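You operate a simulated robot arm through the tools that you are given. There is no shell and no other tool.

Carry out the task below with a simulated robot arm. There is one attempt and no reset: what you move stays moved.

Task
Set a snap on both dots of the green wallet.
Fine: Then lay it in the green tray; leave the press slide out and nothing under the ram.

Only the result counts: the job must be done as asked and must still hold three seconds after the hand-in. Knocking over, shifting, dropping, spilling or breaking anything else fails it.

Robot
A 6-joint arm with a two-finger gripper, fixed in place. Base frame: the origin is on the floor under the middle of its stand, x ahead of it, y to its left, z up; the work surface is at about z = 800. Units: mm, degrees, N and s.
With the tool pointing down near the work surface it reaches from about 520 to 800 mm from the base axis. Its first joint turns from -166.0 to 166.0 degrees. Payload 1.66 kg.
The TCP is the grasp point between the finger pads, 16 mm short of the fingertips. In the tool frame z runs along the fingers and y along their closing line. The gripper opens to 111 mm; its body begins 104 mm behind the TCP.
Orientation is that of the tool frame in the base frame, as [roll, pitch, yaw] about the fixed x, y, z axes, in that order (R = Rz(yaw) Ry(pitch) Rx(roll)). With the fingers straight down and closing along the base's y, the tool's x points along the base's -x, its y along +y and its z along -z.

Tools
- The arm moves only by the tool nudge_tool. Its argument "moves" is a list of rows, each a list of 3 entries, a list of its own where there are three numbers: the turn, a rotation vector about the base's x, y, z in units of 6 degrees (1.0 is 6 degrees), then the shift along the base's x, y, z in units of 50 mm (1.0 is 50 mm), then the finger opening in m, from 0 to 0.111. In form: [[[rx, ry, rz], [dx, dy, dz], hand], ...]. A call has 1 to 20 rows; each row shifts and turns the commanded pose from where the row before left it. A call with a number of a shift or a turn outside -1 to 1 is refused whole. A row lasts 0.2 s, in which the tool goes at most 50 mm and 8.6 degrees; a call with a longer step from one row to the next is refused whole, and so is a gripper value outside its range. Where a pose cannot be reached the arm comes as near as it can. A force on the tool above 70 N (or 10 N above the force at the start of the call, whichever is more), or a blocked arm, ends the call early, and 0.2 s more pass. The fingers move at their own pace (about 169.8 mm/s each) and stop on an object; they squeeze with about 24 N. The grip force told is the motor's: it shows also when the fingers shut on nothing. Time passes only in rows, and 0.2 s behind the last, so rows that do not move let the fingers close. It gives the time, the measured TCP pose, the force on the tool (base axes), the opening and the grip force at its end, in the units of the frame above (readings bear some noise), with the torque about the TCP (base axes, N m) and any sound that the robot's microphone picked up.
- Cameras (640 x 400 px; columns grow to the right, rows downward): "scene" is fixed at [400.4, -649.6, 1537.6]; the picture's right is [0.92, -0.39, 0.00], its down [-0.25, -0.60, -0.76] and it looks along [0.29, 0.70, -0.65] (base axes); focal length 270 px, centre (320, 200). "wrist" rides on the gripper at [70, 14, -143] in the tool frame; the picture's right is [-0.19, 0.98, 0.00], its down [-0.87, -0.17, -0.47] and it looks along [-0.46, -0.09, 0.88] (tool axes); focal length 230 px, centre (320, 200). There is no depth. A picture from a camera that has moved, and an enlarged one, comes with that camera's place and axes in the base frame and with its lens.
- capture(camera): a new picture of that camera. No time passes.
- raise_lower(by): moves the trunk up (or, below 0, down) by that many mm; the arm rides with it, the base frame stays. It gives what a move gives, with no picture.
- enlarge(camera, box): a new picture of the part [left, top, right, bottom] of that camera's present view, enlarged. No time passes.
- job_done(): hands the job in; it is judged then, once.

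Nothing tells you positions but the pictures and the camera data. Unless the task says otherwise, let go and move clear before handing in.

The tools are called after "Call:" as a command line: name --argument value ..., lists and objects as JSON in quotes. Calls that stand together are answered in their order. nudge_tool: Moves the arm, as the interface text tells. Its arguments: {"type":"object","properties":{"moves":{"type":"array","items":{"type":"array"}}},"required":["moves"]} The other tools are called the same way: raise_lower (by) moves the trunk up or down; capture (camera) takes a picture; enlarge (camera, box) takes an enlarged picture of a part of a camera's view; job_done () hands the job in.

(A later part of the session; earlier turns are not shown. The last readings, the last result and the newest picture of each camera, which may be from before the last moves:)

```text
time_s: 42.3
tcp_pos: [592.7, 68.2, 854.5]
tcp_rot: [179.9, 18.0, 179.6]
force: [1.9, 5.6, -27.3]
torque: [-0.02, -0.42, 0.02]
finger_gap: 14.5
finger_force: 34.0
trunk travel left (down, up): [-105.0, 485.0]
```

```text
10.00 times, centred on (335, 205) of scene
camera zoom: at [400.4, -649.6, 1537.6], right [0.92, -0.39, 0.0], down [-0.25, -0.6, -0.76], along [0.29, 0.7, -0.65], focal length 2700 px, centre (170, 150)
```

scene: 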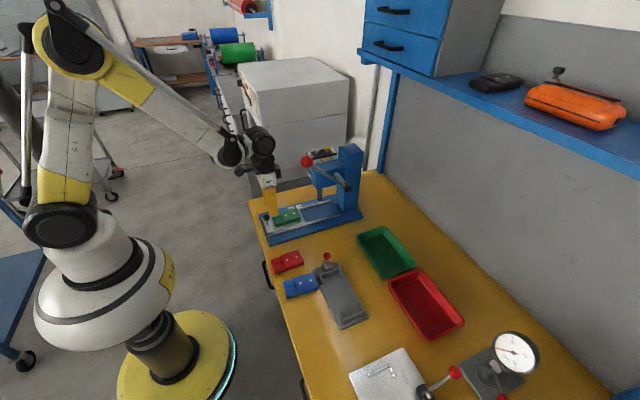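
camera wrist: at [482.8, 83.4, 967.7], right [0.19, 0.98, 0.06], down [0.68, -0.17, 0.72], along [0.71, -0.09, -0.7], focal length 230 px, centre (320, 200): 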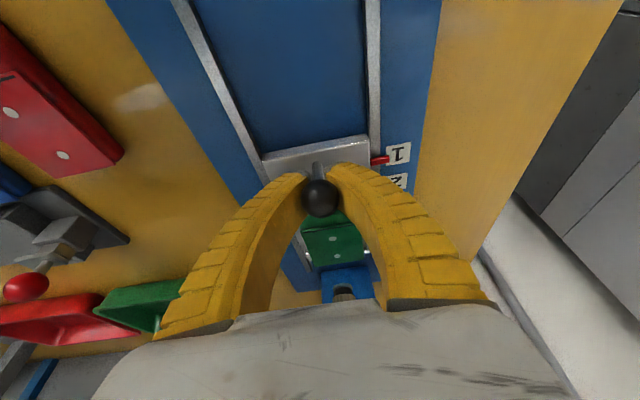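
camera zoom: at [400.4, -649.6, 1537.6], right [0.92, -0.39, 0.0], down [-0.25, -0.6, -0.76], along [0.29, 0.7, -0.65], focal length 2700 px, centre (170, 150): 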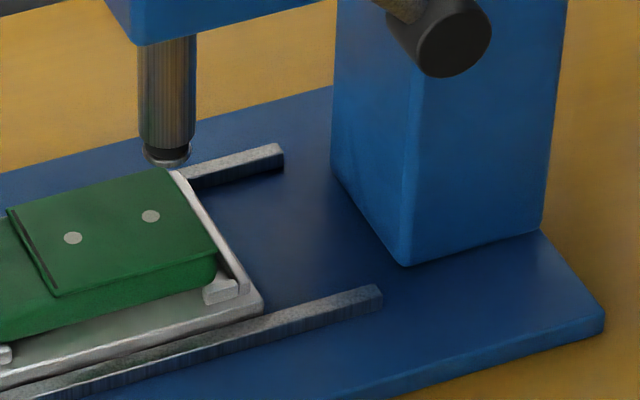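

The pointer is ~5 mm short of the centre of mark 1, and by the scene view dot B is ~6–7 mm short of the ram axis. Nudging on in small steps.

Call:
nudge_tool --moves '[[[0, 0, 0], [0.06, 0, 0], 0.01], [[0, 0, 0], [0.04, 0, 0], 0.01], [[0, 0, 0], [0.02, 0, 0], 0.01], [[0, 0, 0], [0, 0, 0], 0.01], [[0, 0, 0], [0, 0, 0], 0.01]]'

Call:
enlarge --camera "wrist" --box '[350, 120, 430, 200]'

Call:
enlarge --camera "scene" --box '[305, 185, 365, 225]'

Call:
enlarge --camera "wrist" --box '[290, 200, 380, 310]'

```text
time_s: 43.5
tcp_pos: [598.6, 69.3, 853.5]
tcp_rot: [179.9, 17.9, 179.6]
force: [-0.6, 2.3, -30.9]
torque: [-0.02, -0.02, -0.04]
finger_gap: 14.6
finger_force: 33.3
trunk travel left (down, up): [-105.0, 485.0]
```

```text
5.00 times, centred on (390, 160) of wrist
camera zoom: at [488.2, 83.5, 967.9], right [0.19, 0.98, 0.06], down [0.68, -0.17, 0.71], along [0.71, -0.09, -0.7], focal length 1150 px, centre (-30, 400)
```

zoom: 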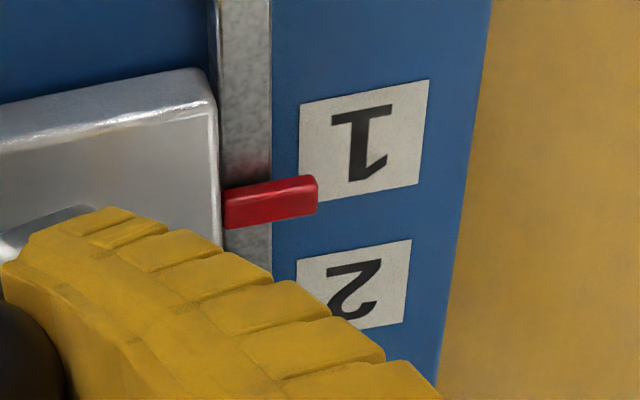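

```text
10.00 times, centred on (335, 205) of scene
camera zoom: at [400.4, -649.6, 1537.6], right [0.92, -0.39, 0.0], down [-0.25, -0.6, -0.76], along [0.29, 0.7, -0.65], focal length 2700 px, centre (170, 150)
```

zoom: 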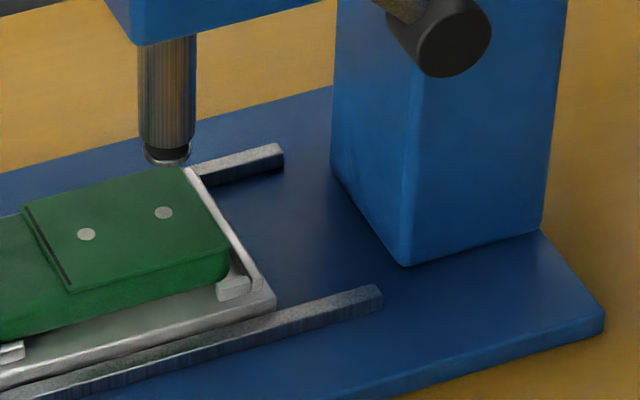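

```text
3.64 times, centred on (335, 255) of wrist
camera zoom: at [488.2, 83.5, 967.9], right [0.19, 0.98, 0.06], down [0.68, -0.17, 0.71], along [0.71, -0.09, -0.7], focal length 837 px, centre (266, 0)
```

zoom: 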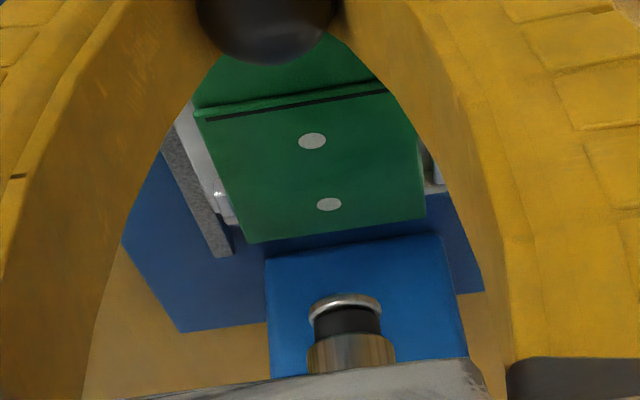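

Pointer lines up with mark 1 and dot B is within about 1.5 mm of the ram axis; one more millimetre, then I release the knob.

Call:
nudge_tool --moves '[[[0, 0, 0], [0.02, 0, 0], 0.01], [[0, 0, 0], [0, 0, 0], 0.01], [[0, 0, 0], [0, 0, 0], 0.05], [[0, 0, 0], [0, 0, 0], 0.05], [[0, 0, 0], [0, 0, 0], 0.05]]'

Call:
enlarge --camera "scene" --box '[305, 185, 365, 225]'

Call:
enlarge --camera "wrist" --box '[270, 120, 430, 240]'

```text
time_s: 44.7
tcp_pos: [598.0, 68.5, 855.0]
tcp_rot: [179.9, 17.9, 179.6]
force: [0.0, 0.2, 0.6]
torque: [-0.01, 0.01, -0.01]
finger_gap: 52.4
finger_force: 2.0
trunk travel left (down, up): [-105.0, 485.0]
```

```text
10.00 times, centred on (335, 205) of scene
camera zoom: at [400.4, -649.6, 1537.6], right [0.92, -0.39, 0.0], down [-0.25, -0.6, -0.76], along [0.29, 0.7, -0.65], focal length 2700 px, centre (170, 150)
```

zoom: 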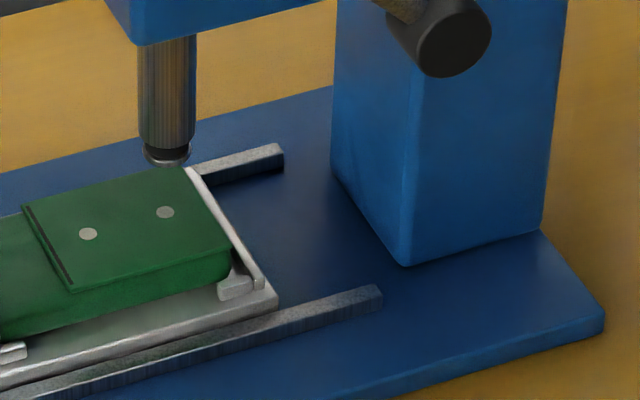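

```text
3.33 times, centred on (350, 180) of wrist
camera zoom: at [487.7, 83.2, 969.1], right [0.19, 0.98, 0.06], down [0.68, -0.17, 0.72], along [0.71, -0.09, -0.7], focal length 767 px, centre (220, 267)
```

zoom: 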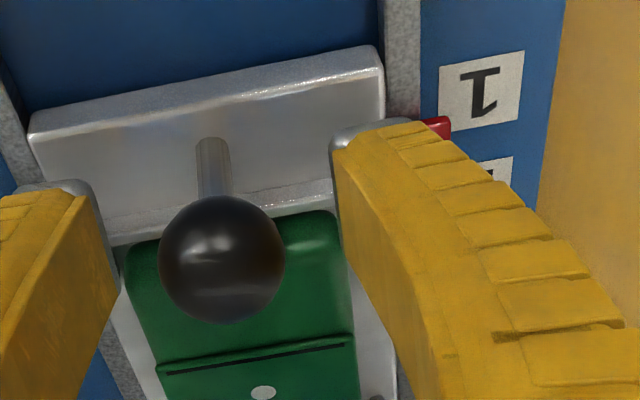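

Dot B is now under the ram. Next I raise clear, straighten the tool and go above the red lever ball near (615, −40, 1125).

Call:
nudge_tool --moves '[[[0, 0, 0], [0, 0, 0.6], 0.05], [[0, 0, 0], [-0.2, 0, 0.9], 0.05], [[0, 0, 0], [-0.3, 0, 0.9], 0.06], [[0, 0.6, 0], [0, 0, 0.8], 0.06], [[0, 0.6, 0], [0, 0, 0.8], 0.06], [[0, 0.6, 0], [0, 0, 0.8], 0.06], [[0, 0.6, 0], [0, 0, 0.8], 0.06], [[0, 0.6, 0], [0, 0, 0.9], 0.06], [[0, 0, 0], [0, -0.3, 0.4], 0.06], [[0, 0, 0], [0, -0.9, 0], 0.06], [[0, 0, 0], [0.2, -0.9, 0], 0.06], [[0, 0, 0], [0.5, -0.07, 0], 0.06], [[0, 0, 0], [0, 0, 0], 0.06]]'

Call:
capture --camera "wrist"

Call:
enlarge --camera "scene" --box '[240, 90, 390, 230]'

```text
time_s: 47.5
tcp_pos: [607.0, -38.5, 1201.3]
tcp_rot: [-179.9, 0.0, 179.7]
force: [-0.6, -0.4, -0.5]
torque: [-0.02, 0.04, 0.0]
finger_gap: 62.0
finger_force: 1.0
trunk travel left (down, up): [-105.0, 485.0]
```

```text
taken
camera wrist: at [537.4, -25.2, 1343.5], right [0.2, 0.98, 0.0], down [0.86, -0.17, 0.47], along [0.46, -0.09, -0.88], focal length 230 px, centre (320, 200)
```

wrist: 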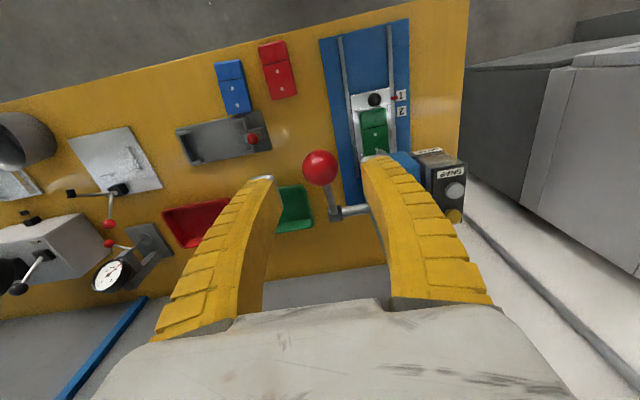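

```text
2.86 times, centred on (315, 160) of scene
camera zoom: at [400.4, -649.6, 1537.6], right [0.92, -0.39, 0.0], down [-0.25, -0.6, -0.76], along [0.29, 0.7, -0.65], focal length 771 px, centre (334, 314)
```

zoom: 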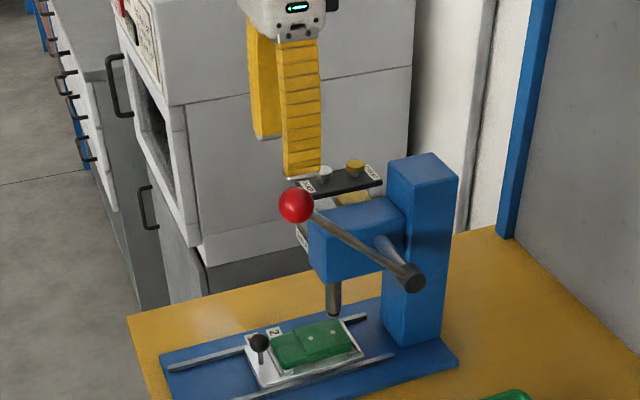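

Lever ball confirmed at about (616, −40, 1124), hub near (753, −39, 992). I'll close the fingers and set one fingertip on top of the ball, to push it down along its arc.

Call:
nudge_tool --moves '[[[0, 0, 0], [0.17, 0.15, 0], 0.0], [[0, 0, 0], [0, 0, -0.3], 0.0], [[0, 0, 0], [0, 0, -0.3], 0.0], [[0, 0, 0], [0, 0, -0.2], 0.0], [[0, 0, 0], [0, 0, 0], 0.0]]'

Call:
enlarge --camera "scene" --box '[270, 110, 350, 180]'

Call:
enlarge --camera "wrist" --box '[240, 110, 400, 230]'

```text
time_s: 48.7
tcp_pos: [615.7, -31.4, 1159.6]
tcp_rot: [180.0, 0.0, 179.5]
force: [-0.1, -0.4, 0.3]
torque: [-0.03, -0.02, 0.03]
finger_gap: 0.0
finger_force: 23.6
trunk travel left (down, up): [-105.0, 485.0]
```

```text
5.71 times, centred on (310, 145) of scene
camera zoom: at [400.4, -649.6, 1537.6], right [0.92, -0.39, 0.0], down [-0.25, -0.6, -0.76], along [0.29, 0.7, -0.65], focal length 1542 px, centre (377, 514)
```

zoom: 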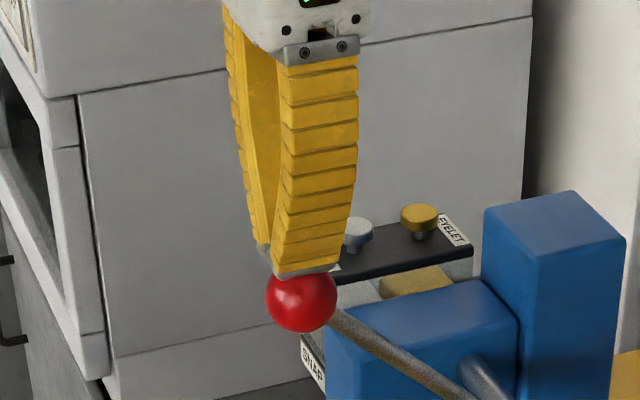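

```text
3.33 times, centred on (320, 170) of wrist
camera zoom: at [546.5, -17.7, 1301.9], right [0.2, 0.98, 0.0], down [0.86, -0.17, 0.47], along [0.46, -0.09, -0.88], focal length 767 px, centre (320, 300)
```

zoom: 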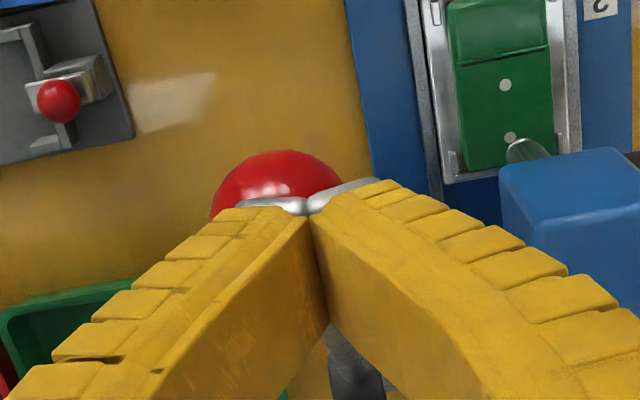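

Fingertip is centred on the ball. Starting the push along the arc with small steps.

Call:
nudge_tool --moves '[[[0, 0, 0], [-0.12, 0, -0.24], 0.0], [[0, 0, 0], [-0.2, 0, -0.26], 0.0], [[0, 0, 0], [0, 0, 0], 0.0]]'

Call:
enlarge --camera "scene" --box '[270, 110, 370, 220]'

```text
time_s: 49.5
tcp_pos: [599.6, -31.6, 1136.7]
tcp_rot: [-179.9, 0.0, 179.6]
force: [-1.8, 1.1, 4.3]
torque: [-0.06, 0.02, -0.09]
finger_gap: 0.2
finger_force: 23.9
trunk travel left (down, up): [-105.0, 485.0]
```

```text
3.64 times, centred on (320, 165) of scene
camera zoom: at [400.4, -649.6, 1537.6], right [0.92, -0.39, 0.0], down [-0.25, -0.6, -0.76], along [0.29, 0.7, -0.65], focal length 982 px, centre (320, 327)
```

zoom: 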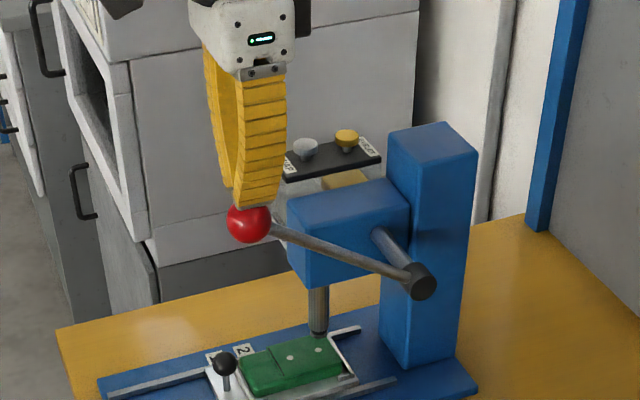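

The lever is moving easily with the fingertip. Continuing along the arc.

Call:
nudge_tool --moves '[[[0, 0, 0], [-0.18, 0, -0.28], 0.0], [[0, 0, 0], [-0.152, 0, -0.294], 0.0], [[0, 0, 0], [-0.128, 0, -0.308], 0.0], [[0, 0, 0], [-0.1, 0, -0.318], 0.0], [[0, 0, 0], [0, 0, 0], 0.0]]'

Call:
enlarge --camera "scene" --box '[270, 130, 370, 230]'

```text
time_s: 50.7
tcp_pos: [572.9, -33.1, 1075.8]
tcp_rot: [180.0, 0.0, 179.7]
force: [-2.7, 0.4, 4.5]
torque: [-0.01, 0.02, -0.04]
finger_gap: 0.1
finger_force: 23.7
trunk travel left (down, up): [-105.0, 485.0]
```

```text
4.00 times, centred on (320, 180) of scene
camera zoom: at [400.4, -649.6, 1537.6], right [0.92, -0.39, 0.0], down [-0.25, -0.6, -0.76], along [0.29, 0.7, -0.65], focal length 1080 px, centre (320, 280)
```

zoom: 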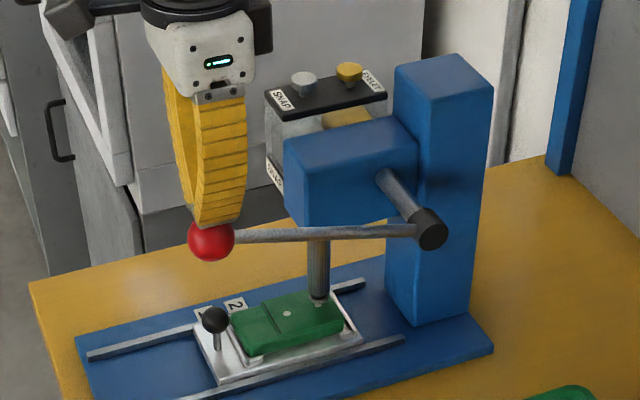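

The ram is now close to dot B. Continuing down the last part and watching force and sound.

Call:
nudge_tool --moves '[[[0, 0, 0], [-0.07, 0, -0.32], 0.0], [[0, 0, 0], [-0.044, 0, -0.33], 0.0], [[0, 0, 0], [0, 0, 0], 0.0]]'

Call:
enlarge --camera "scene" --box '[270, 150, 370, 230]'

```text
time_s: 51.5
tcp_pos: [567.4, -32.1, 1043.7]
tcp_rot: [-180.0, 0.0, 179.6]
force: [-3.0, 0.0, 5.5]
torque: [-0.03, 0.08, -0.02]
finger_gap: 0.0
finger_force: 24.3
trunk travel left (down, up): [-105.0, 485.0]
```

```text
5.00 times, centred on (320, 190) of scene
camera zoom: at [400.4, -649.6, 1537.6], right [0.92, -0.39, 0.0], down [-0.25, -0.6, -0.76], along [0.29, 0.7, -0.65], focal length 1350 px, centre (320, 250)
```

zoom: 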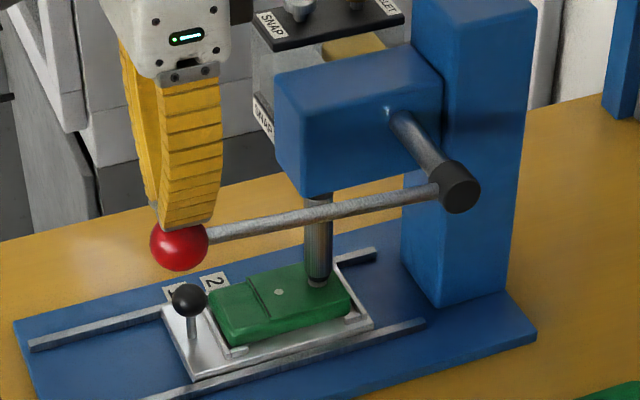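

Ram is nearly on dot B. Continuing in smaller steps.

Call:
nudge_tool --moves '[[[0, 0, 0], [-0.02, 0, -0.16], 0.0], [[0, 0, 0], [-0.01, 0, -0.16], 0.0], [[0, 0, 0], [0, 0, 0], 0.0]]'

Call:
enlarge --camera "scene" --box '[300, 170, 360, 220]'

```text
time_s: 52.3
tcp_pos: [565.3, -32.3, 1027.3]
tcp_rot: [-179.9, 0.2, 179.6]
force: [2.0, -5.4, 22.0]
torque: [-0.23, 0.09, 0.19]
finger_gap: 5.7
finger_force: 23.6
trunk travel left (down, up): [-105.0, 485.0]
```

```text
8.00 times, centred on (330, 195) of scene
camera zoom: at [400.4, -649.6, 1537.6], right [0.92, -0.39, 0.0], down [-0.25, -0.6, -0.76], along [0.29, 0.7, -0.65], focal length 2160 px, centre (240, 240)
```

zoom: 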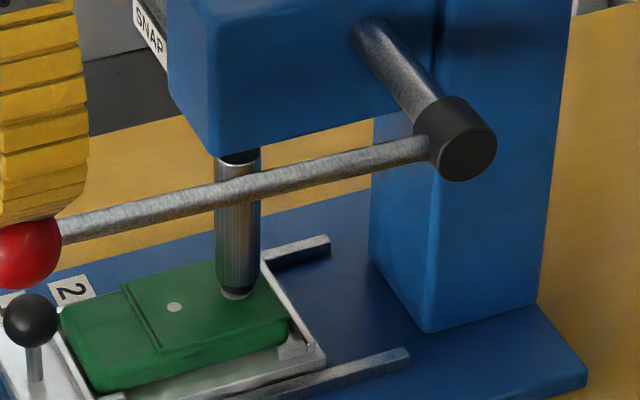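

The ram is bearing on the wallet (22 N). Pressing on a little further.

Call:
nudge_tool --moves '[[[0, 0, 0], [0, 0, -0.1], 0.0], [[0, 0, 0], [0, 0, 0], 0.0]]'

Call:
enlarge --camera "scene" --box '[270, 150, 370, 230]'

Call:
enlarge --camera "wrist" --box '[240, 110, 400, 230]'

```text
time_s: 52.9
tcp_pos: [563.3, -33.0, 1023.6]
tcp_rot: [-180.0, 0.2, 179.7]
force: [5.7, -10.0, 26.0]
torque: [-0.3, 0.1, 0.09]
finger_gap: 8.5
finger_force: 23.6
trunk travel left (down, up): [-105.0, 485.0]
```

```text
5.00 times, centred on (320, 190) of scene
camera zoom: at [400.4, -649.6, 1537.6], right [0.92, -0.39, 0.0], down [-0.25, -0.6, -0.76], along [0.29, 0.7, -0.65], focal length 1350 px, centre (320, 250)
```

zoom: 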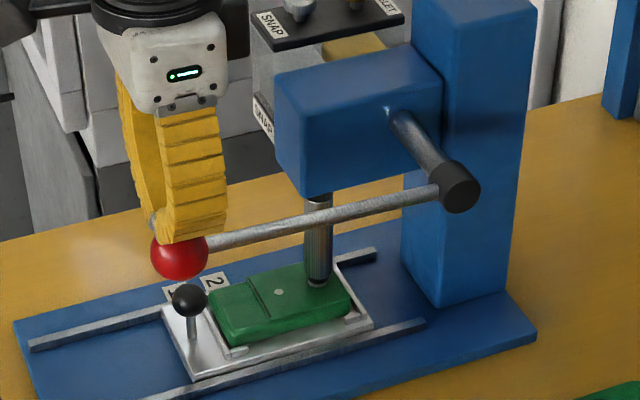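

```text
3.33 times, centred on (320, 170) of wrist
camera zoom: at [494.4, -19.4, 1164.3], right [0.2, 0.98, 0.0], down [0.86, -0.17, 0.47], along [0.46, -0.09, -0.88], focal length 767 px, centre (320, 300)
```

zoom: 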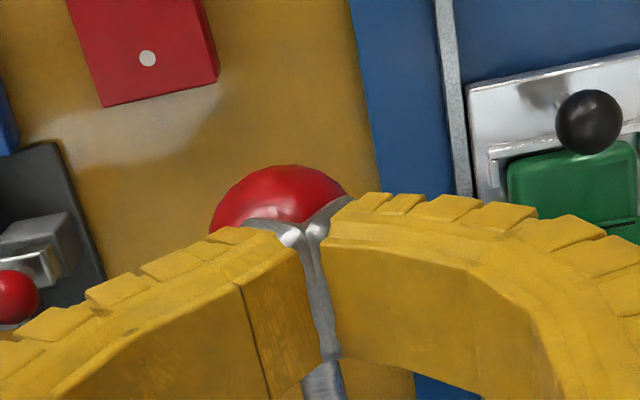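

The soft fingertip is buckling before the ram sets the snap. I'll back the lever up along its arc, then push the ball with the stiff palm between open fingers instead.

Call:
nudge_tool --moves '[[[0, 0, 0], [0.04, 0, 0.36], 0.0], [[0, 0, 0], [0.06, 0, 0.34], 0.0], [[0, 0, 0], [0.08, 0, 0.32], 0.0], [[0, 0, 0], [0.1, 0, 0.32], 0.0], [[0, 0, 0], [0.12, 0, 0.3], 0.0], [[0, 0, 0], [0.16, 0, 0.3], 0.0], [[0, 0, 0], [0.18, 0, 0.28], 0.0], [[0, 0, 0], [0.2, 0, 0.26], 0.0], [[0, 0, 0], [0.18, 0, 0.24], 0.0], [[0, 0, 0], [0, 0, 0.6], 0.0], [[0, 0, 0], [0, 0, 0], 0.0]]'

Call:
enlarge --camera "scene" --box '[270, 110, 370, 220]'

Call:
enlarge --camera "scene" --box '[305, 185, 365, 225]'

```text
time_s: 55.3
tcp_pos: [619.9, -31.4, 1189.0]
tcp_rot: [-180.0, 0.1, 179.6]
force: [-0.7, 0.2, -0.1]
torque: [0.02, 0.0, 0.02]
finger_gap: 0.3
finger_force: 23.8
trunk travel left (down, up): [-105.0, 485.0]
```

```text
3.64 times, centred on (320, 165) of scene
camera zoom: at [400.4, -649.6, 1537.6], right [0.92, -0.39, 0.0], down [-0.25, -0.6, -0.76], along [0.29, 0.7, -0.65], focal length 982 px, centre (320, 327)
```

zoom: 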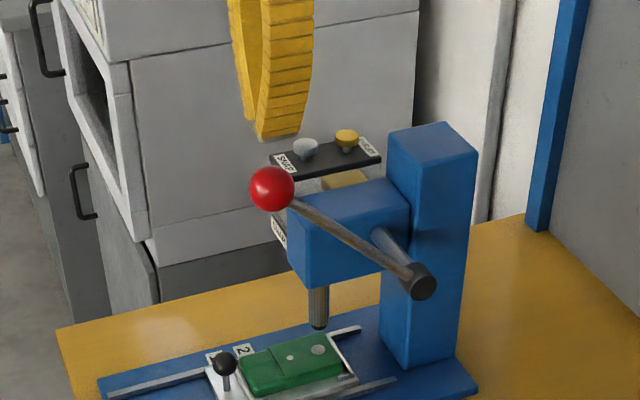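

```text
10.00 times, centred on (335, 205) of scene
camera zoom: at [400.4, -649.6, 1537.6], right [0.92, -0.39, 0.0], down [-0.25, -0.6, -0.76], along [0.29, 0.7, -0.65], focal length 2700 px, centre (170, 150)
```

zoom: 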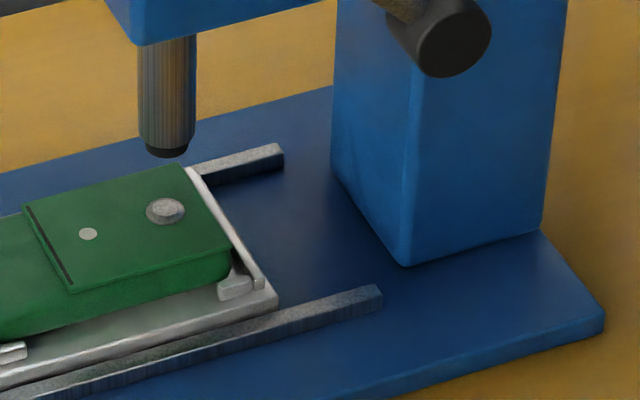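

A silver snap now sits on dot B and the ram tip is empty. Let me look closely at whether it is fully set.

Call:
enlarge --camera "scene" --box '[312, 200, 332, 214]'

Call:
enlarge --camera "wrist" --box '[320, 60, 480, 220]'

Call:
capture --camera "wrist"

```text
16.00 times, centred on (322, 207) of scene
camera zoom: at [400.4, -649.6, 1537.6], right [0.92, -0.39, 0.0], down [-0.25, -0.6, -0.76], along [0.29, 0.7, -0.65], focal length 4319 px, centre (288, 88)
```

zoom: 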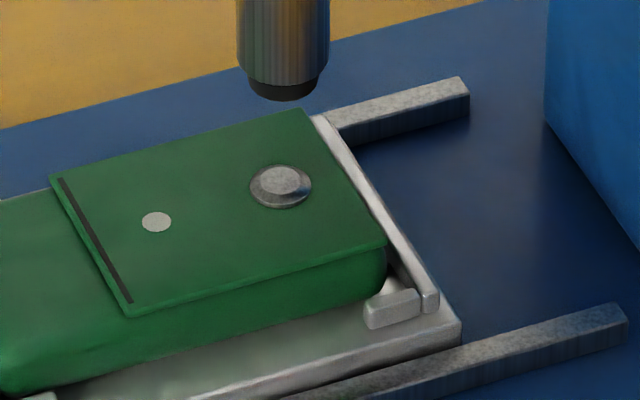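

```text
2.50 times, centred on (400, 140) of wrist
camera zoom: at [550.5, -17.8, 1330.6], right [0.2, 0.98, 0.0], down [0.86, -0.17, 0.47], along [0.46, -0.09, -0.88], focal length 575 px, centre (120, 350)
```

zoom: 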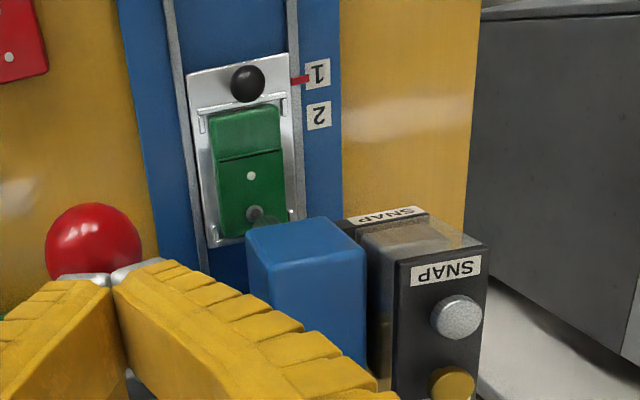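

```text
taken
camera wrist: at [550.5, -17.8, 1330.6], right [0.2, 0.98, 0.0], down [0.86, -0.17, 0.47], along [0.46, -0.09, -0.88], focal length 230 px, centre (320, 200)
```

wrist: 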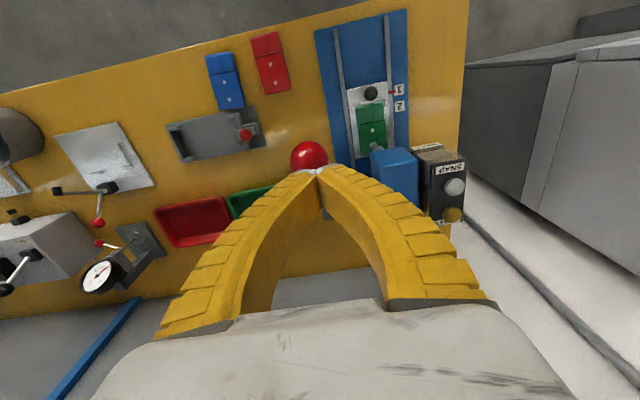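

The snap is seated exactly on dot B, with flange and dome visible. Now back to the SNAP plunger for the second one.

Call:
nudge_tool --moves '[[[0, 0, 0], [0.46, 0.81, 0], 0.0], [[0, 0, 0], [0.46, 0.81, 0], 0.0], [[0, 0, 0], [0.46, 0.81, 0], 0.0], [[0, 0, 0], [0.46, 0.82, 0], 0.0], [[0, 0, 0], [0, 0, -0.8], 0.0], [[0, 0, 0], [0, 0, -0.78], 0.0], [[0, 0, 0], [0, 0, 0], 0.0]]'

Call:
enlarge --camera "wrist" --box '[250, 100, 400, 240]'

Call:
enlarge --camera "scene" --box '[290, 110, 370, 170]'

```text
time_s: 56.9
tcp_pos: [713.6, 130.6, 1109.9]
tcp_rot: [180.0, 0.0, 179.7]
force: [0.6, 0.1, -0.4]
torque: [-0.01, 0.02, -0.01]
finger_gap: 0.0
finger_force: 23.8
trunk travel left (down, up): [-105.0, 485.0]
```

```text
2.86 times, centred on (325, 170) of wrist
camera zoom: at [644.6, 143.8, 1252.0], right [0.2, 0.98, 0.0], down [0.86, -0.17, 0.47], along [0.46, -0.09, -0.88], focal length 657 px, centre (306, 286)
```

zoom: 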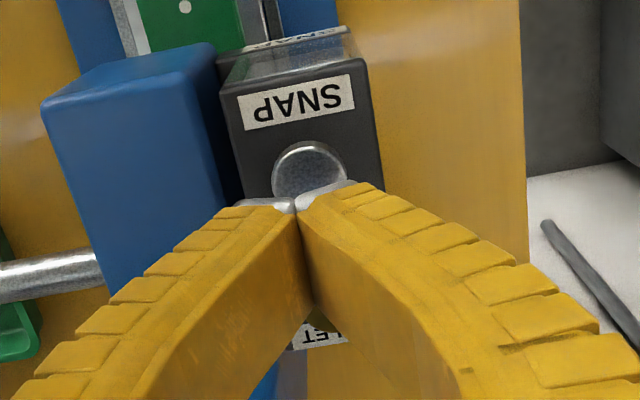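

```text
6.67 times, centred on (330, 140) of scene
camera zoom: at [400.4, -649.6, 1537.6], right [0.92, -0.39, 0.0], down [-0.25, -0.6, -0.76], along [0.29, 0.7, -0.65], focal length 1800 px, centre (253, 600)
```

zoom: 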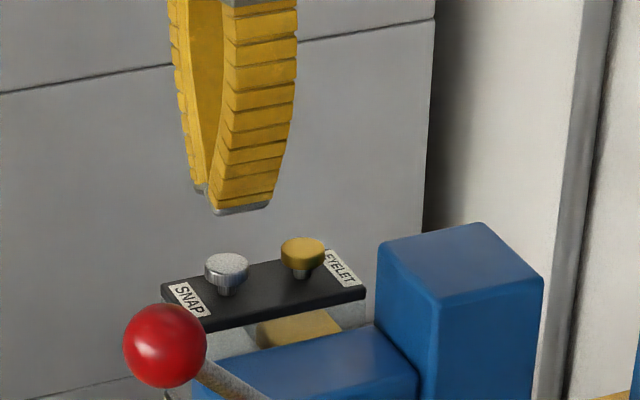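

Aligned over the silver plunger again; pressing the same amount as before.

Call:
nudge_tool --moves '[[[0, 0, 0], [-0.04, 0, -0.5], 0.0], [[0, 0, 0], [0, 0, -0.2], 0.0], [[0, 0, 0], [0, 0, -0.1], 0.0], [[0, 0, 0], [0, 0, -0.07], 0.0], [[0, 0, 0], [0, 0, -0.07], 0.0]]'

```text
time_s: 58.1
tcp_pos: [711.3, 130.1, 1061.7]
tcp_rot: [179.9, -0.1, 179.7]
force: [1.4, -0.5, 2.1]
torque: [0.01, 0.0, 0.0]
finger_gap: 0.0
finger_force: 24.3
trunk travel left (down, up): [-105.0, 485.0]
heard: click
```

A click again, so a second snap is fed. Lifting off and checking the ram tip.

Call:
nudge_tool --moves '[[[0, 0, 0], [0, 0, 0.3], 0.0], [[0, 0, 0], [0, 0, 0.7], 0.0], [[0, 0, 0], [0, 0, 0], 0.0]]'

Call:
enlarge --camera "scene" --box '[305, 185, 365, 225]'

Call:
enlarge --camera "scene" --box '[290, 120, 350, 165]'

```text
time_s: 58.9
tcp_pos: [712.1, 131.0, 1112.6]
tcp_rot: [-180.0, 0.0, 179.6]
force: [0.0, -0.4, -0.4]
torque: [0.0, 0.01, 0.0]
finger_gap: 0.0
finger_force: 23.9
trunk travel left (down, up): [-105.0, 485.0]
```

```text
10.00 times, centred on (335, 205) of scene
camera zoom: at [400.4, -649.6, 1537.6], right [0.92, -0.39, 0.0], down [-0.25, -0.6, -0.76], along [0.29, 0.7, -0.65], focal length 2700 px, centre (170, 150)
```

zoom: 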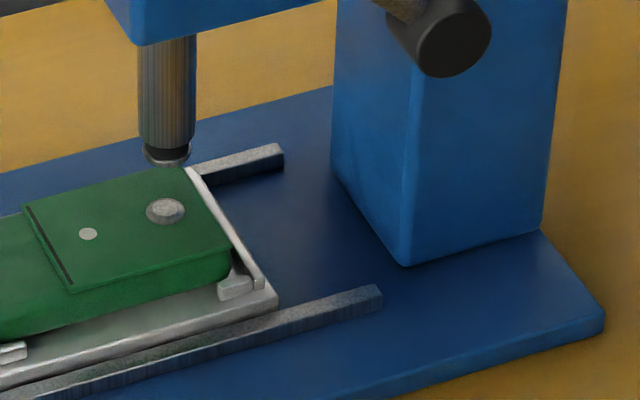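

```text
8.89 times, centred on (320, 142) of scene
camera zoom: at [400.4, -649.6, 1537.6], right [0.92, -0.39, 0.0], down [-0.25, -0.6, -0.76], along [0.29, 0.7, -0.65], focal length 2400 px, centre (320, 711)
```

zoom: 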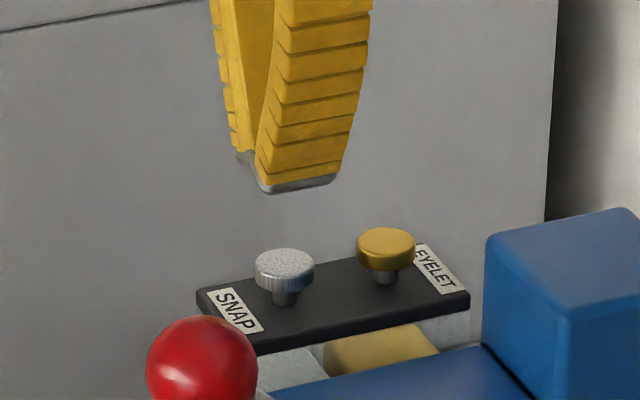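

Second snap is on the ram tip. Going back to the knob (now near x≈599) with the tool leaned back, to push the slide on to mark 2.

Call:
nudge_tool --moves '[[[0, 0, 0], [-0.9, 0, 0], 0.03], [[0, 0, 0], [-0.9, 0, 0], 0.05], [[0, 0, 0], [-0.9, -0.1, 0], 0.05], [[0, 0, 0], [-0.2, -0.5, -0.3], 0.05], [[0, 0, 0], [0, -0.64, -0.3], 0.05], [[0, -0.6, 0], [0, 0, -0.6], 0.05], [[0, -0.6, 0], [0, 0, -0.6], 0.05], [[0, -0.6, 0], [0, 0, -0.6], 0.05], [[0, -0.6, 0], [0, 0, -0.6], 0.05], [[0, -0.6, 0], [0, 0, -0.6], 0.05], [[0, 0, 0], [0.3, 0, -0.4], 0.05], [[0, 0, 0], [0, 0, 0], 0.05]]'

Call:
capture --camera "wrist"

Call:
enlarge --camera "scene" --box '[250, 140, 370, 240]'

```text
time_s: 61.5
tcp_pos: [583.5, 70.2, 911.9]
tcp_rot: [179.9, 18.0, 179.6]
force: [0.1, -0.3, -0.5]
torque: [0.01, 0.03, 0.01]
finger_gap: 52.1
finger_force: 1.3
trunk travel left (down, up): [-105.0, 485.0]
```

```text
taken
camera wrist: at [472.5, 82.1, 1025.8], right [0.19, 0.98, 0.06], down [0.68, -0.17, 0.72], along [0.71, -0.09, -0.7], focal length 230 px, centre (320, 200)
```

wrist: 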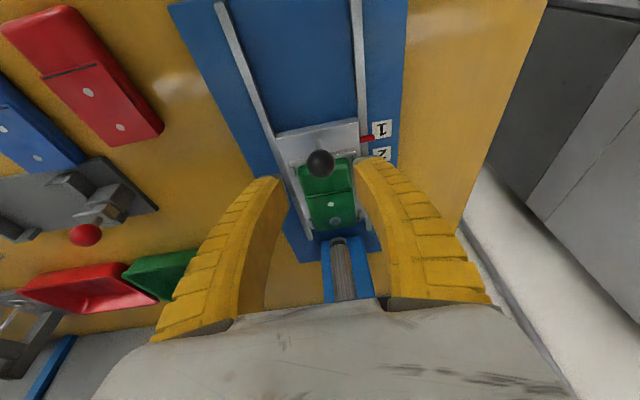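

```text
4.00 times, centred on (310, 190) of scene
camera zoom: at [400.4, -649.6, 1537.6], right [0.92, -0.39, 0.0], down [-0.25, -0.6, -0.76], along [0.29, 0.7, -0.65], focal length 1080 px, centre (360, 240)
```

zoom: 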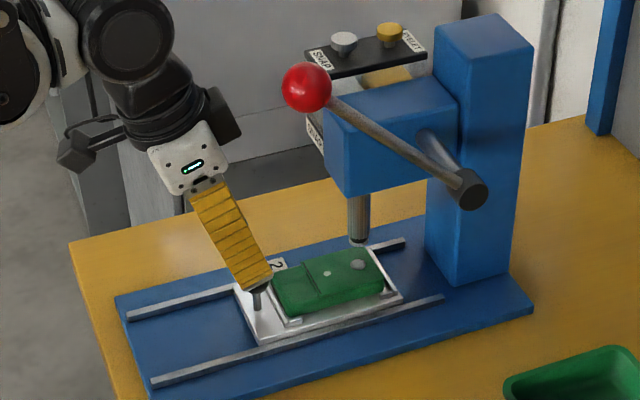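

Knob located at about (598, 70, 854). Descending around it.

Call:
nudge_tool --moves '[[[0, 0, 0], [0.28, -0.01, -0.4], 0.05], [[0, 0, 0], [0, 0, -0.5], 0.05], [[0, 0, 0], [0, 0, -0.22], 0.05], [[0, 0, 0], [0, 0, 0], 0.05]]'

Call:
enlarge --camera "wrist" --box '[230, 100, 430, 260]'

```text
time_s: 62.5
tcp_pos: [595.3, 68.0, 857.9]
tcp_rot: [179.9, 18.0, 179.6]
force: [-0.2, 0.1, -0.1]
torque: [0.03, 0.01, 0.0]
finger_gap: 51.8
finger_force: 1.5
trunk travel left (down, up): [-105.0, 485.0]
```

```text
2.50 times, centred on (330, 180) of wrist
camera zoom: at [485.4, 81.7, 970.5], right [0.19, 0.98, 0.06], down [0.68, -0.17, 0.72], along [0.71, -0.09, -0.7], focal length 575 px, centre (295, 250)
```

zoom: 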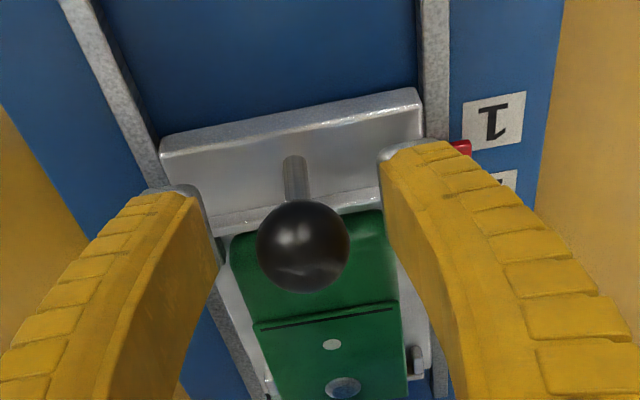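

Adjusting 4 mm in x and closing on the knob, then pushing toward mark 2.

Call:
nudge_tool --moves '[[[0, 0, 0], [0.08, 0.02, -0.04], 0.05], [[0, 0, 0], [0, 0, 0], 0.01], [[0, 0, 0], [0, 0, 0], 0.01], [[0, 0, 0], [0, 0, 0], 0.01], [[0, 0, 0], [0, 0, 0], 0.01]]'

Call:
enlarge --camera "scene" --box '[305, 185, 365, 225]'

```text
time_s: 63.7
tcp_pos: [600.1, 69.7, 854.6]
tcp_rot: [179.9, 18.1, 179.6]
force: [-0.4, 4.1, -2.5]
torque: [-0.04, -0.02, 0.01]
finger_gap: 15.9
finger_force: 4.7
trunk travel left (down, up): [-105.0, 485.0]
```

```text
10.00 times, centred on (335, 205) of scene
camera zoom: at [400.4, -649.6, 1537.6], right [0.92, -0.39, 0.0], down [-0.25, -0.6, -0.76], along [0.29, 0.7, -0.65], focal length 2700 px, centre (170, 150)
```

zoom: 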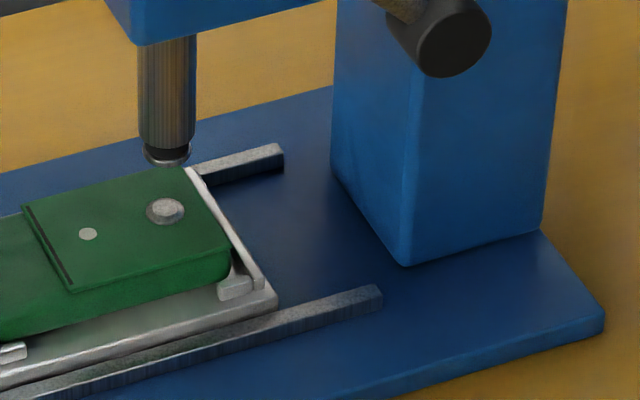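

Gripped. Pushing the slide about 30 mm further.

Call:
nudge_tool --moves '[[[0, 0, 0], [0, 0, 0], 0.004], [[0, 0, 0], [0.2, 0, 0], 0.004], [[0, 0, 0], [0.2, 0, 0], 0.004], [[0, 0, 0], [0.2, 0, 0], 0.004], [[0, 0, 0], [0, 0, 0], 0.004], [[0, 0, 0], [0, 0, 0], 0.004]]'

Call:
enlarge --camera "scene" --box '[305, 185, 365, 225]'

Call:
enlarge --camera "wrist" --box '[350, 120, 430, 200]'

Call:
enlarge --camera "scene" --box '[260, 130, 360, 230]'

```text
time_s: 65.1
tcp_pos: [630.4, 69.6, 853.2]
tcp_rot: [180.0, 17.9, 179.5]
force: [2.9, 8.9, -20.7]
torque: [-0.04, -0.5, -0.03]
finger_gap: 13.0
finger_force: 34.0
trunk travel left (down, up): [-105.0, 485.0]
```

```text
10.00 times, centred on (335, 205) of scene
camera zoom: at [400.4, -649.6, 1537.6], right [0.92, -0.39, 0.0], down [-0.25, -0.6, -0.76], along [0.29, 0.7, -0.65], focal length 2700 px, centre (170, 150)
```

zoom: 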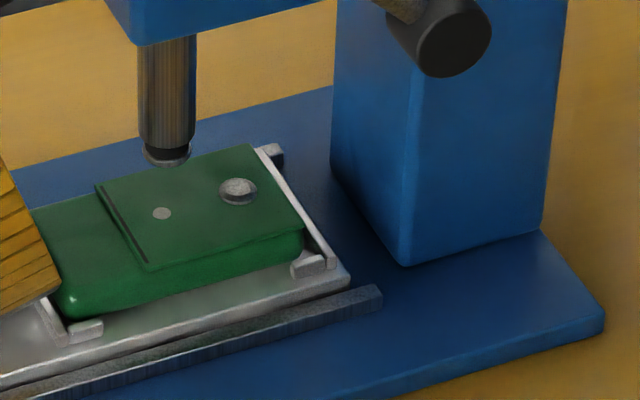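

```text
5.00 times, centred on (390, 160) of wrist
camera zoom: at [520.0, 83.5, 966.6], right [0.19, 0.98, 0.06], down [0.68, -0.17, 0.72], along [0.71, -0.09, -0.7], focal length 1150 px, centre (-30, 400)
```

zoom: 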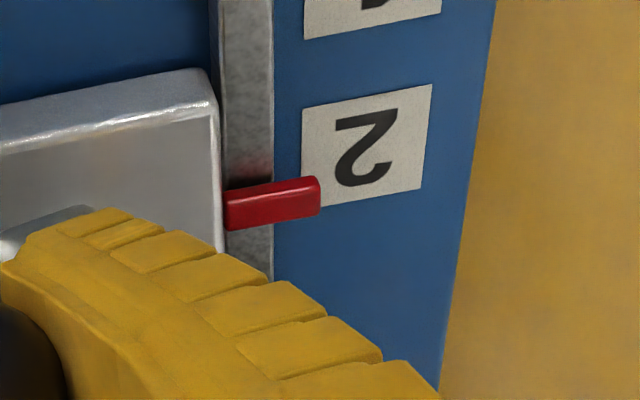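

```text
4.00 times, centred on (310, 180) of scene
camera zoom: at [400.4, -649.6, 1537.6], right [0.92, -0.39, 0.0], down [-0.25, -0.6, -0.76], along [0.29, 0.7, -0.65], focal length 1080 px, centre (360, 280)
```

zoom: 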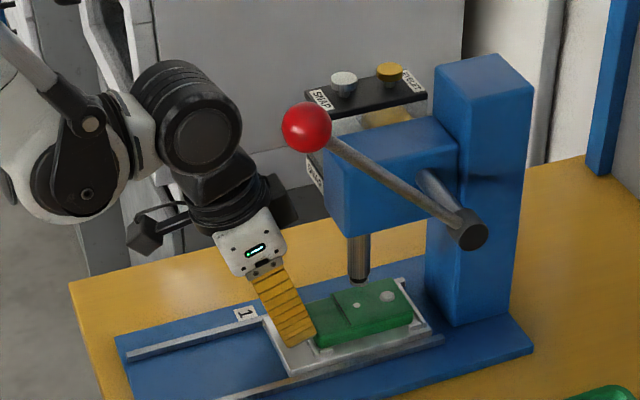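

Pointer is at mark 2 and dot A is about 1.5 mm short of the ram. Trimming 1.5 mm and releasing.

Call:
nudge_tool --moves '[[[0, 0, 0], [0.034, 0, 0], 0.004], [[0, 0, 0], [0, 0, 0], 0.004], [[0, 0, 0], [0, 0, 0], 0.004]]'

Call:
enlarge --camera "scene" --box '[305, 185, 365, 225]'

Call:
enlarge --camera "wrist" --box '[350, 120, 430, 200]'

```text
time_s: 65.9
tcp_pos: [632.1, 70.0, 852.5]
tcp_rot: [179.9, 17.9, 179.6]
force: [-1.4, 6.9, -25.4]
torque: [-0.02, -0.22, 0.01]
finger_gap: 12.7
finger_force: 34.4
trunk travel left (down, up): [-105.0, 485.0]
```

```text
10.00 times, centred on (335, 205) of scene
camera zoom: at [400.4, -649.6, 1537.6], right [0.92, -0.39, 0.0], down [-0.25, -0.6, -0.76], along [0.29, 0.7, -0.65], focal length 2700 px, centre (170, 150)
```

zoom: 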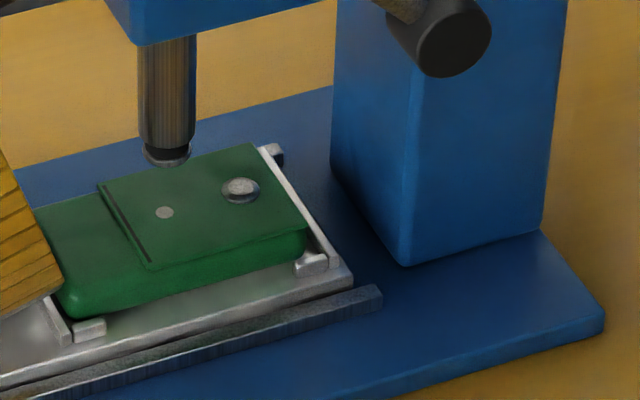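

```text
5.00 times, centred on (390, 160) of wrist
camera zoom: at [521.2, 83.5, 966.7], right [0.19, 0.98, 0.06], down [0.68, -0.17, 0.71], along [0.71, -0.09, -0.7], focal length 1150 px, centre (-30, 400)
```

zoom: 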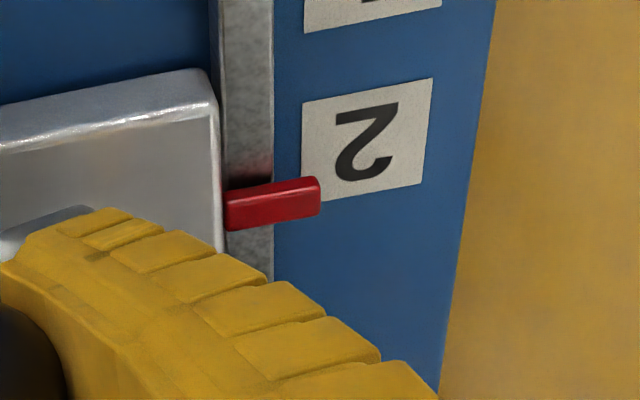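

Dot A is directly under the ram. Releasing the knob and backing away to go to the lever.

Call:
nudge_tool --moves '[[[0, 0, 0], [0, 0, 0], 0.05], [[0, 0, 0], [0, 0, 0], 0.05], [[0, 0, 0], [0, 0, 0], 0.05], [[0, 0, 0], [0, 0, 0.6], 0.05], [[0, 0, 0], [-0.4, 0, 0.8], 0.05], [[0, 0, 0], [-0.6, 0, 0.7], 0.05], [[0, 0.6, 0], [-0.2, 0, 0.8], 0.05], [[0, 0.6, 0], [0, 0, 0.9], 0.05], [[0, 0.6, 0], [0, 0, 0.9], 0.04], [[0, 0.6, 0], [0, 0, 0.9], 0.02], [[0, 0.6, 0], [0, 0, 0.9], 0.0], [[0, 0, 0], [0, -0.3, 0.4], 0.0], [[0, 0, 0], [0, -0.9, 0], 0.0], [[0, 0, 0], [0.2, -0.8, 0], 0.0], [[0, 0, 0], [0.5, 0, 0], 0.0], [[0, 0, 0], [0, 0, 0], 0.0]]'

Call:
enlarge --camera "scene" --box '[305, 185, 365, 225]'

Call:
enlarge --camera "scene" --box '[250, 90, 370, 220]'

Call:
capture --camera "wrist"

```text
time_s: 69.3
tcp_pos: [606.9, -31.8, 1199.4]
tcp_rot: [-179.9, 0.0, 179.6]
force: [-0.1, -0.1, -0.2]
torque: [0.0, 0.01, 0.01]
finger_gap: 0.0
finger_force: 24.1
trunk travel left (down, up): [-105.0, 485.0]
```

```text
10.00 times, centred on (335, 205) of scene
camera zoom: at [400.4, -649.6, 1537.6], right [0.92, -0.39, 0.0], down [-0.25, -0.6, -0.76], along [0.29, 0.7, -0.65], focal length 2700 px, centre (170, 150)
```

zoom: 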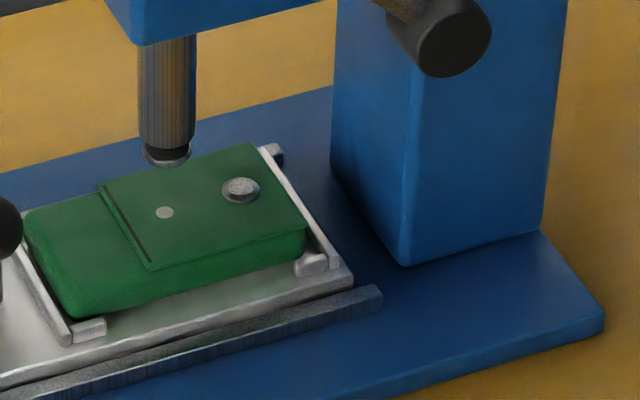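

```text
3.08 times, centred on (310, 155) of scene
camera zoom: at [400.4, -649.6, 1537.6], right [0.92, -0.39, 0.0], down [-0.25, -0.6, -0.76], along [0.29, 0.7, -0.65], focal length 831 px, centre (351, 338)
```

zoom: 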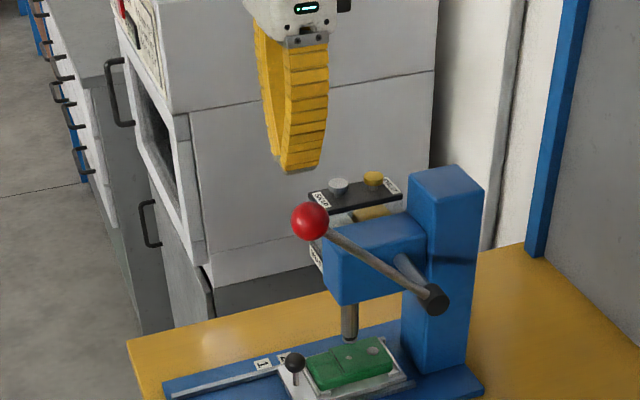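

```text
taken
camera wrist: at [536.6, -18.3, 1341.4], right [0.2, 0.98, 0.0], down [0.86, -0.17, 0.47], along [0.46, -0.09, -0.88], focal length 230 px, centre (320, 200)
```

wrist: 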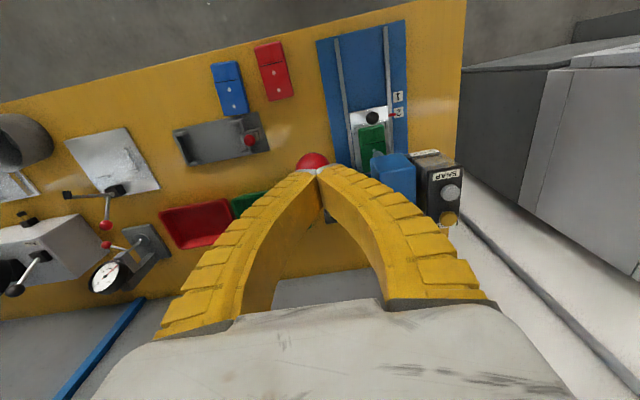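

Dot A stayed aligned. Setting the fingertip on the lever ball and repeating the same arc.

Call:
nudge_tool --moves '[[[0, 0, 0], [0.18, 0, -0.5], 0.0], [[0, 0, 0], [0, 0, -0.3], 0.0], [[0, 0, 0], [0, 0, 0], 0.0], [[0, 0, 0], [-0.12, 0, -0.24], 0.0], [[0, 0, 0], [-0.2, 0, -0.26], 0.0], [[0, 0, 0], [-0.18, 0, -0.28], 0.0], [[0, 0, 0], [-0.152, 0, -0.294], 0.0], [[0, 0, 0], [-0.128, 0, -0.308], 0.0], [[0, 0, 0], [-0.1, 0, -0.318], 0.0], [[0, 0, 0], [0, 0, 0], 0.0]]'

Call:
enlarge --camera "scene" --box '[270, 130, 370, 230]'

```text
time_s: 71.5
tcp_pos: [568.6, -30.2, 1072.9]
tcp_rot: [179.9, 0.0, 179.5]
force: [-3.7, 0.3, 5.4]
torque: [-0.08, 0.06, -0.08]
finger_gap: 0.0
finger_force: 24.3
trunk travel left (down, up): [-105.0, 485.0]
```

```text
4.00 times, centred on (320, 180) of scene
camera zoom: at [400.4, -649.6, 1537.6], right [0.92, -0.39, 0.0], down [-0.25, -0.6, -0.76], along [0.29, 0.7, -0.65], focal length 1080 px, centre (320, 280)
```

zoom: 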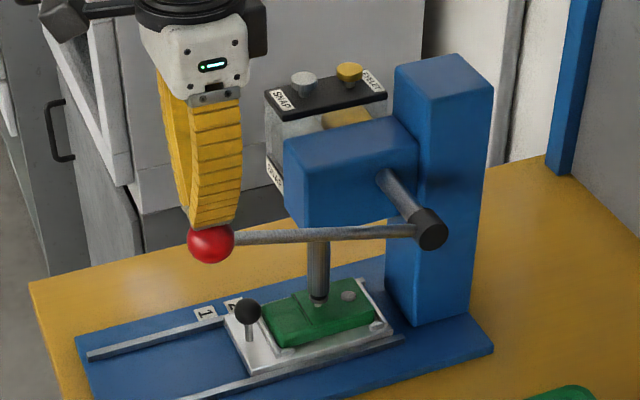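

Following nicely. Completing the stroke.

Call:
nudge_tool --moves '[[[0, 0, 0], [-0.02, 0, -0.32], 0.0], [[0, 0, 0], [-0.02, 0, -0.33], 0.0], [[0, 0, 0], [0, 0, -0.16], 0.0], [[0, 0, 0], [0, 0, -0.16], 0.0], [[0, 0, 0], [0, 0, 0], 0.0]]'

Call:
enlarge --camera "scene" --box '[270, 150, 370, 230]'

```text
time_s: 72.7
tcp_pos: [567.5, -31.9, 1026.2]
tcp_rot: [-180.0, 0.1, 179.5]
force: [-2.4, -7.9, 24.1]
torque: [-0.29, 0.15, 0.11]
finger_gap: 7.0
finger_force: 24.1
trunk travel left (down, up): [-105.0, 485.0]
```

```text
5.00 times, centred on (320, 190) of scene
camera zoom: at [400.4, -649.6, 1537.6], right [0.92, -0.39, 0.0], down [-0.25, -0.6, -0.76], along [0.29, 0.7, -0.65], focal length 1350 px, centre (320, 250)
```

zoom: 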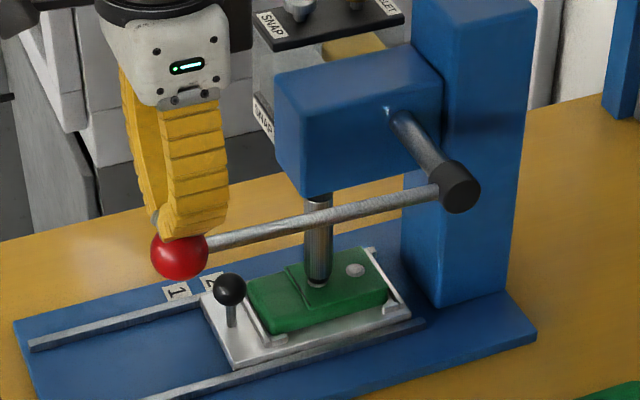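

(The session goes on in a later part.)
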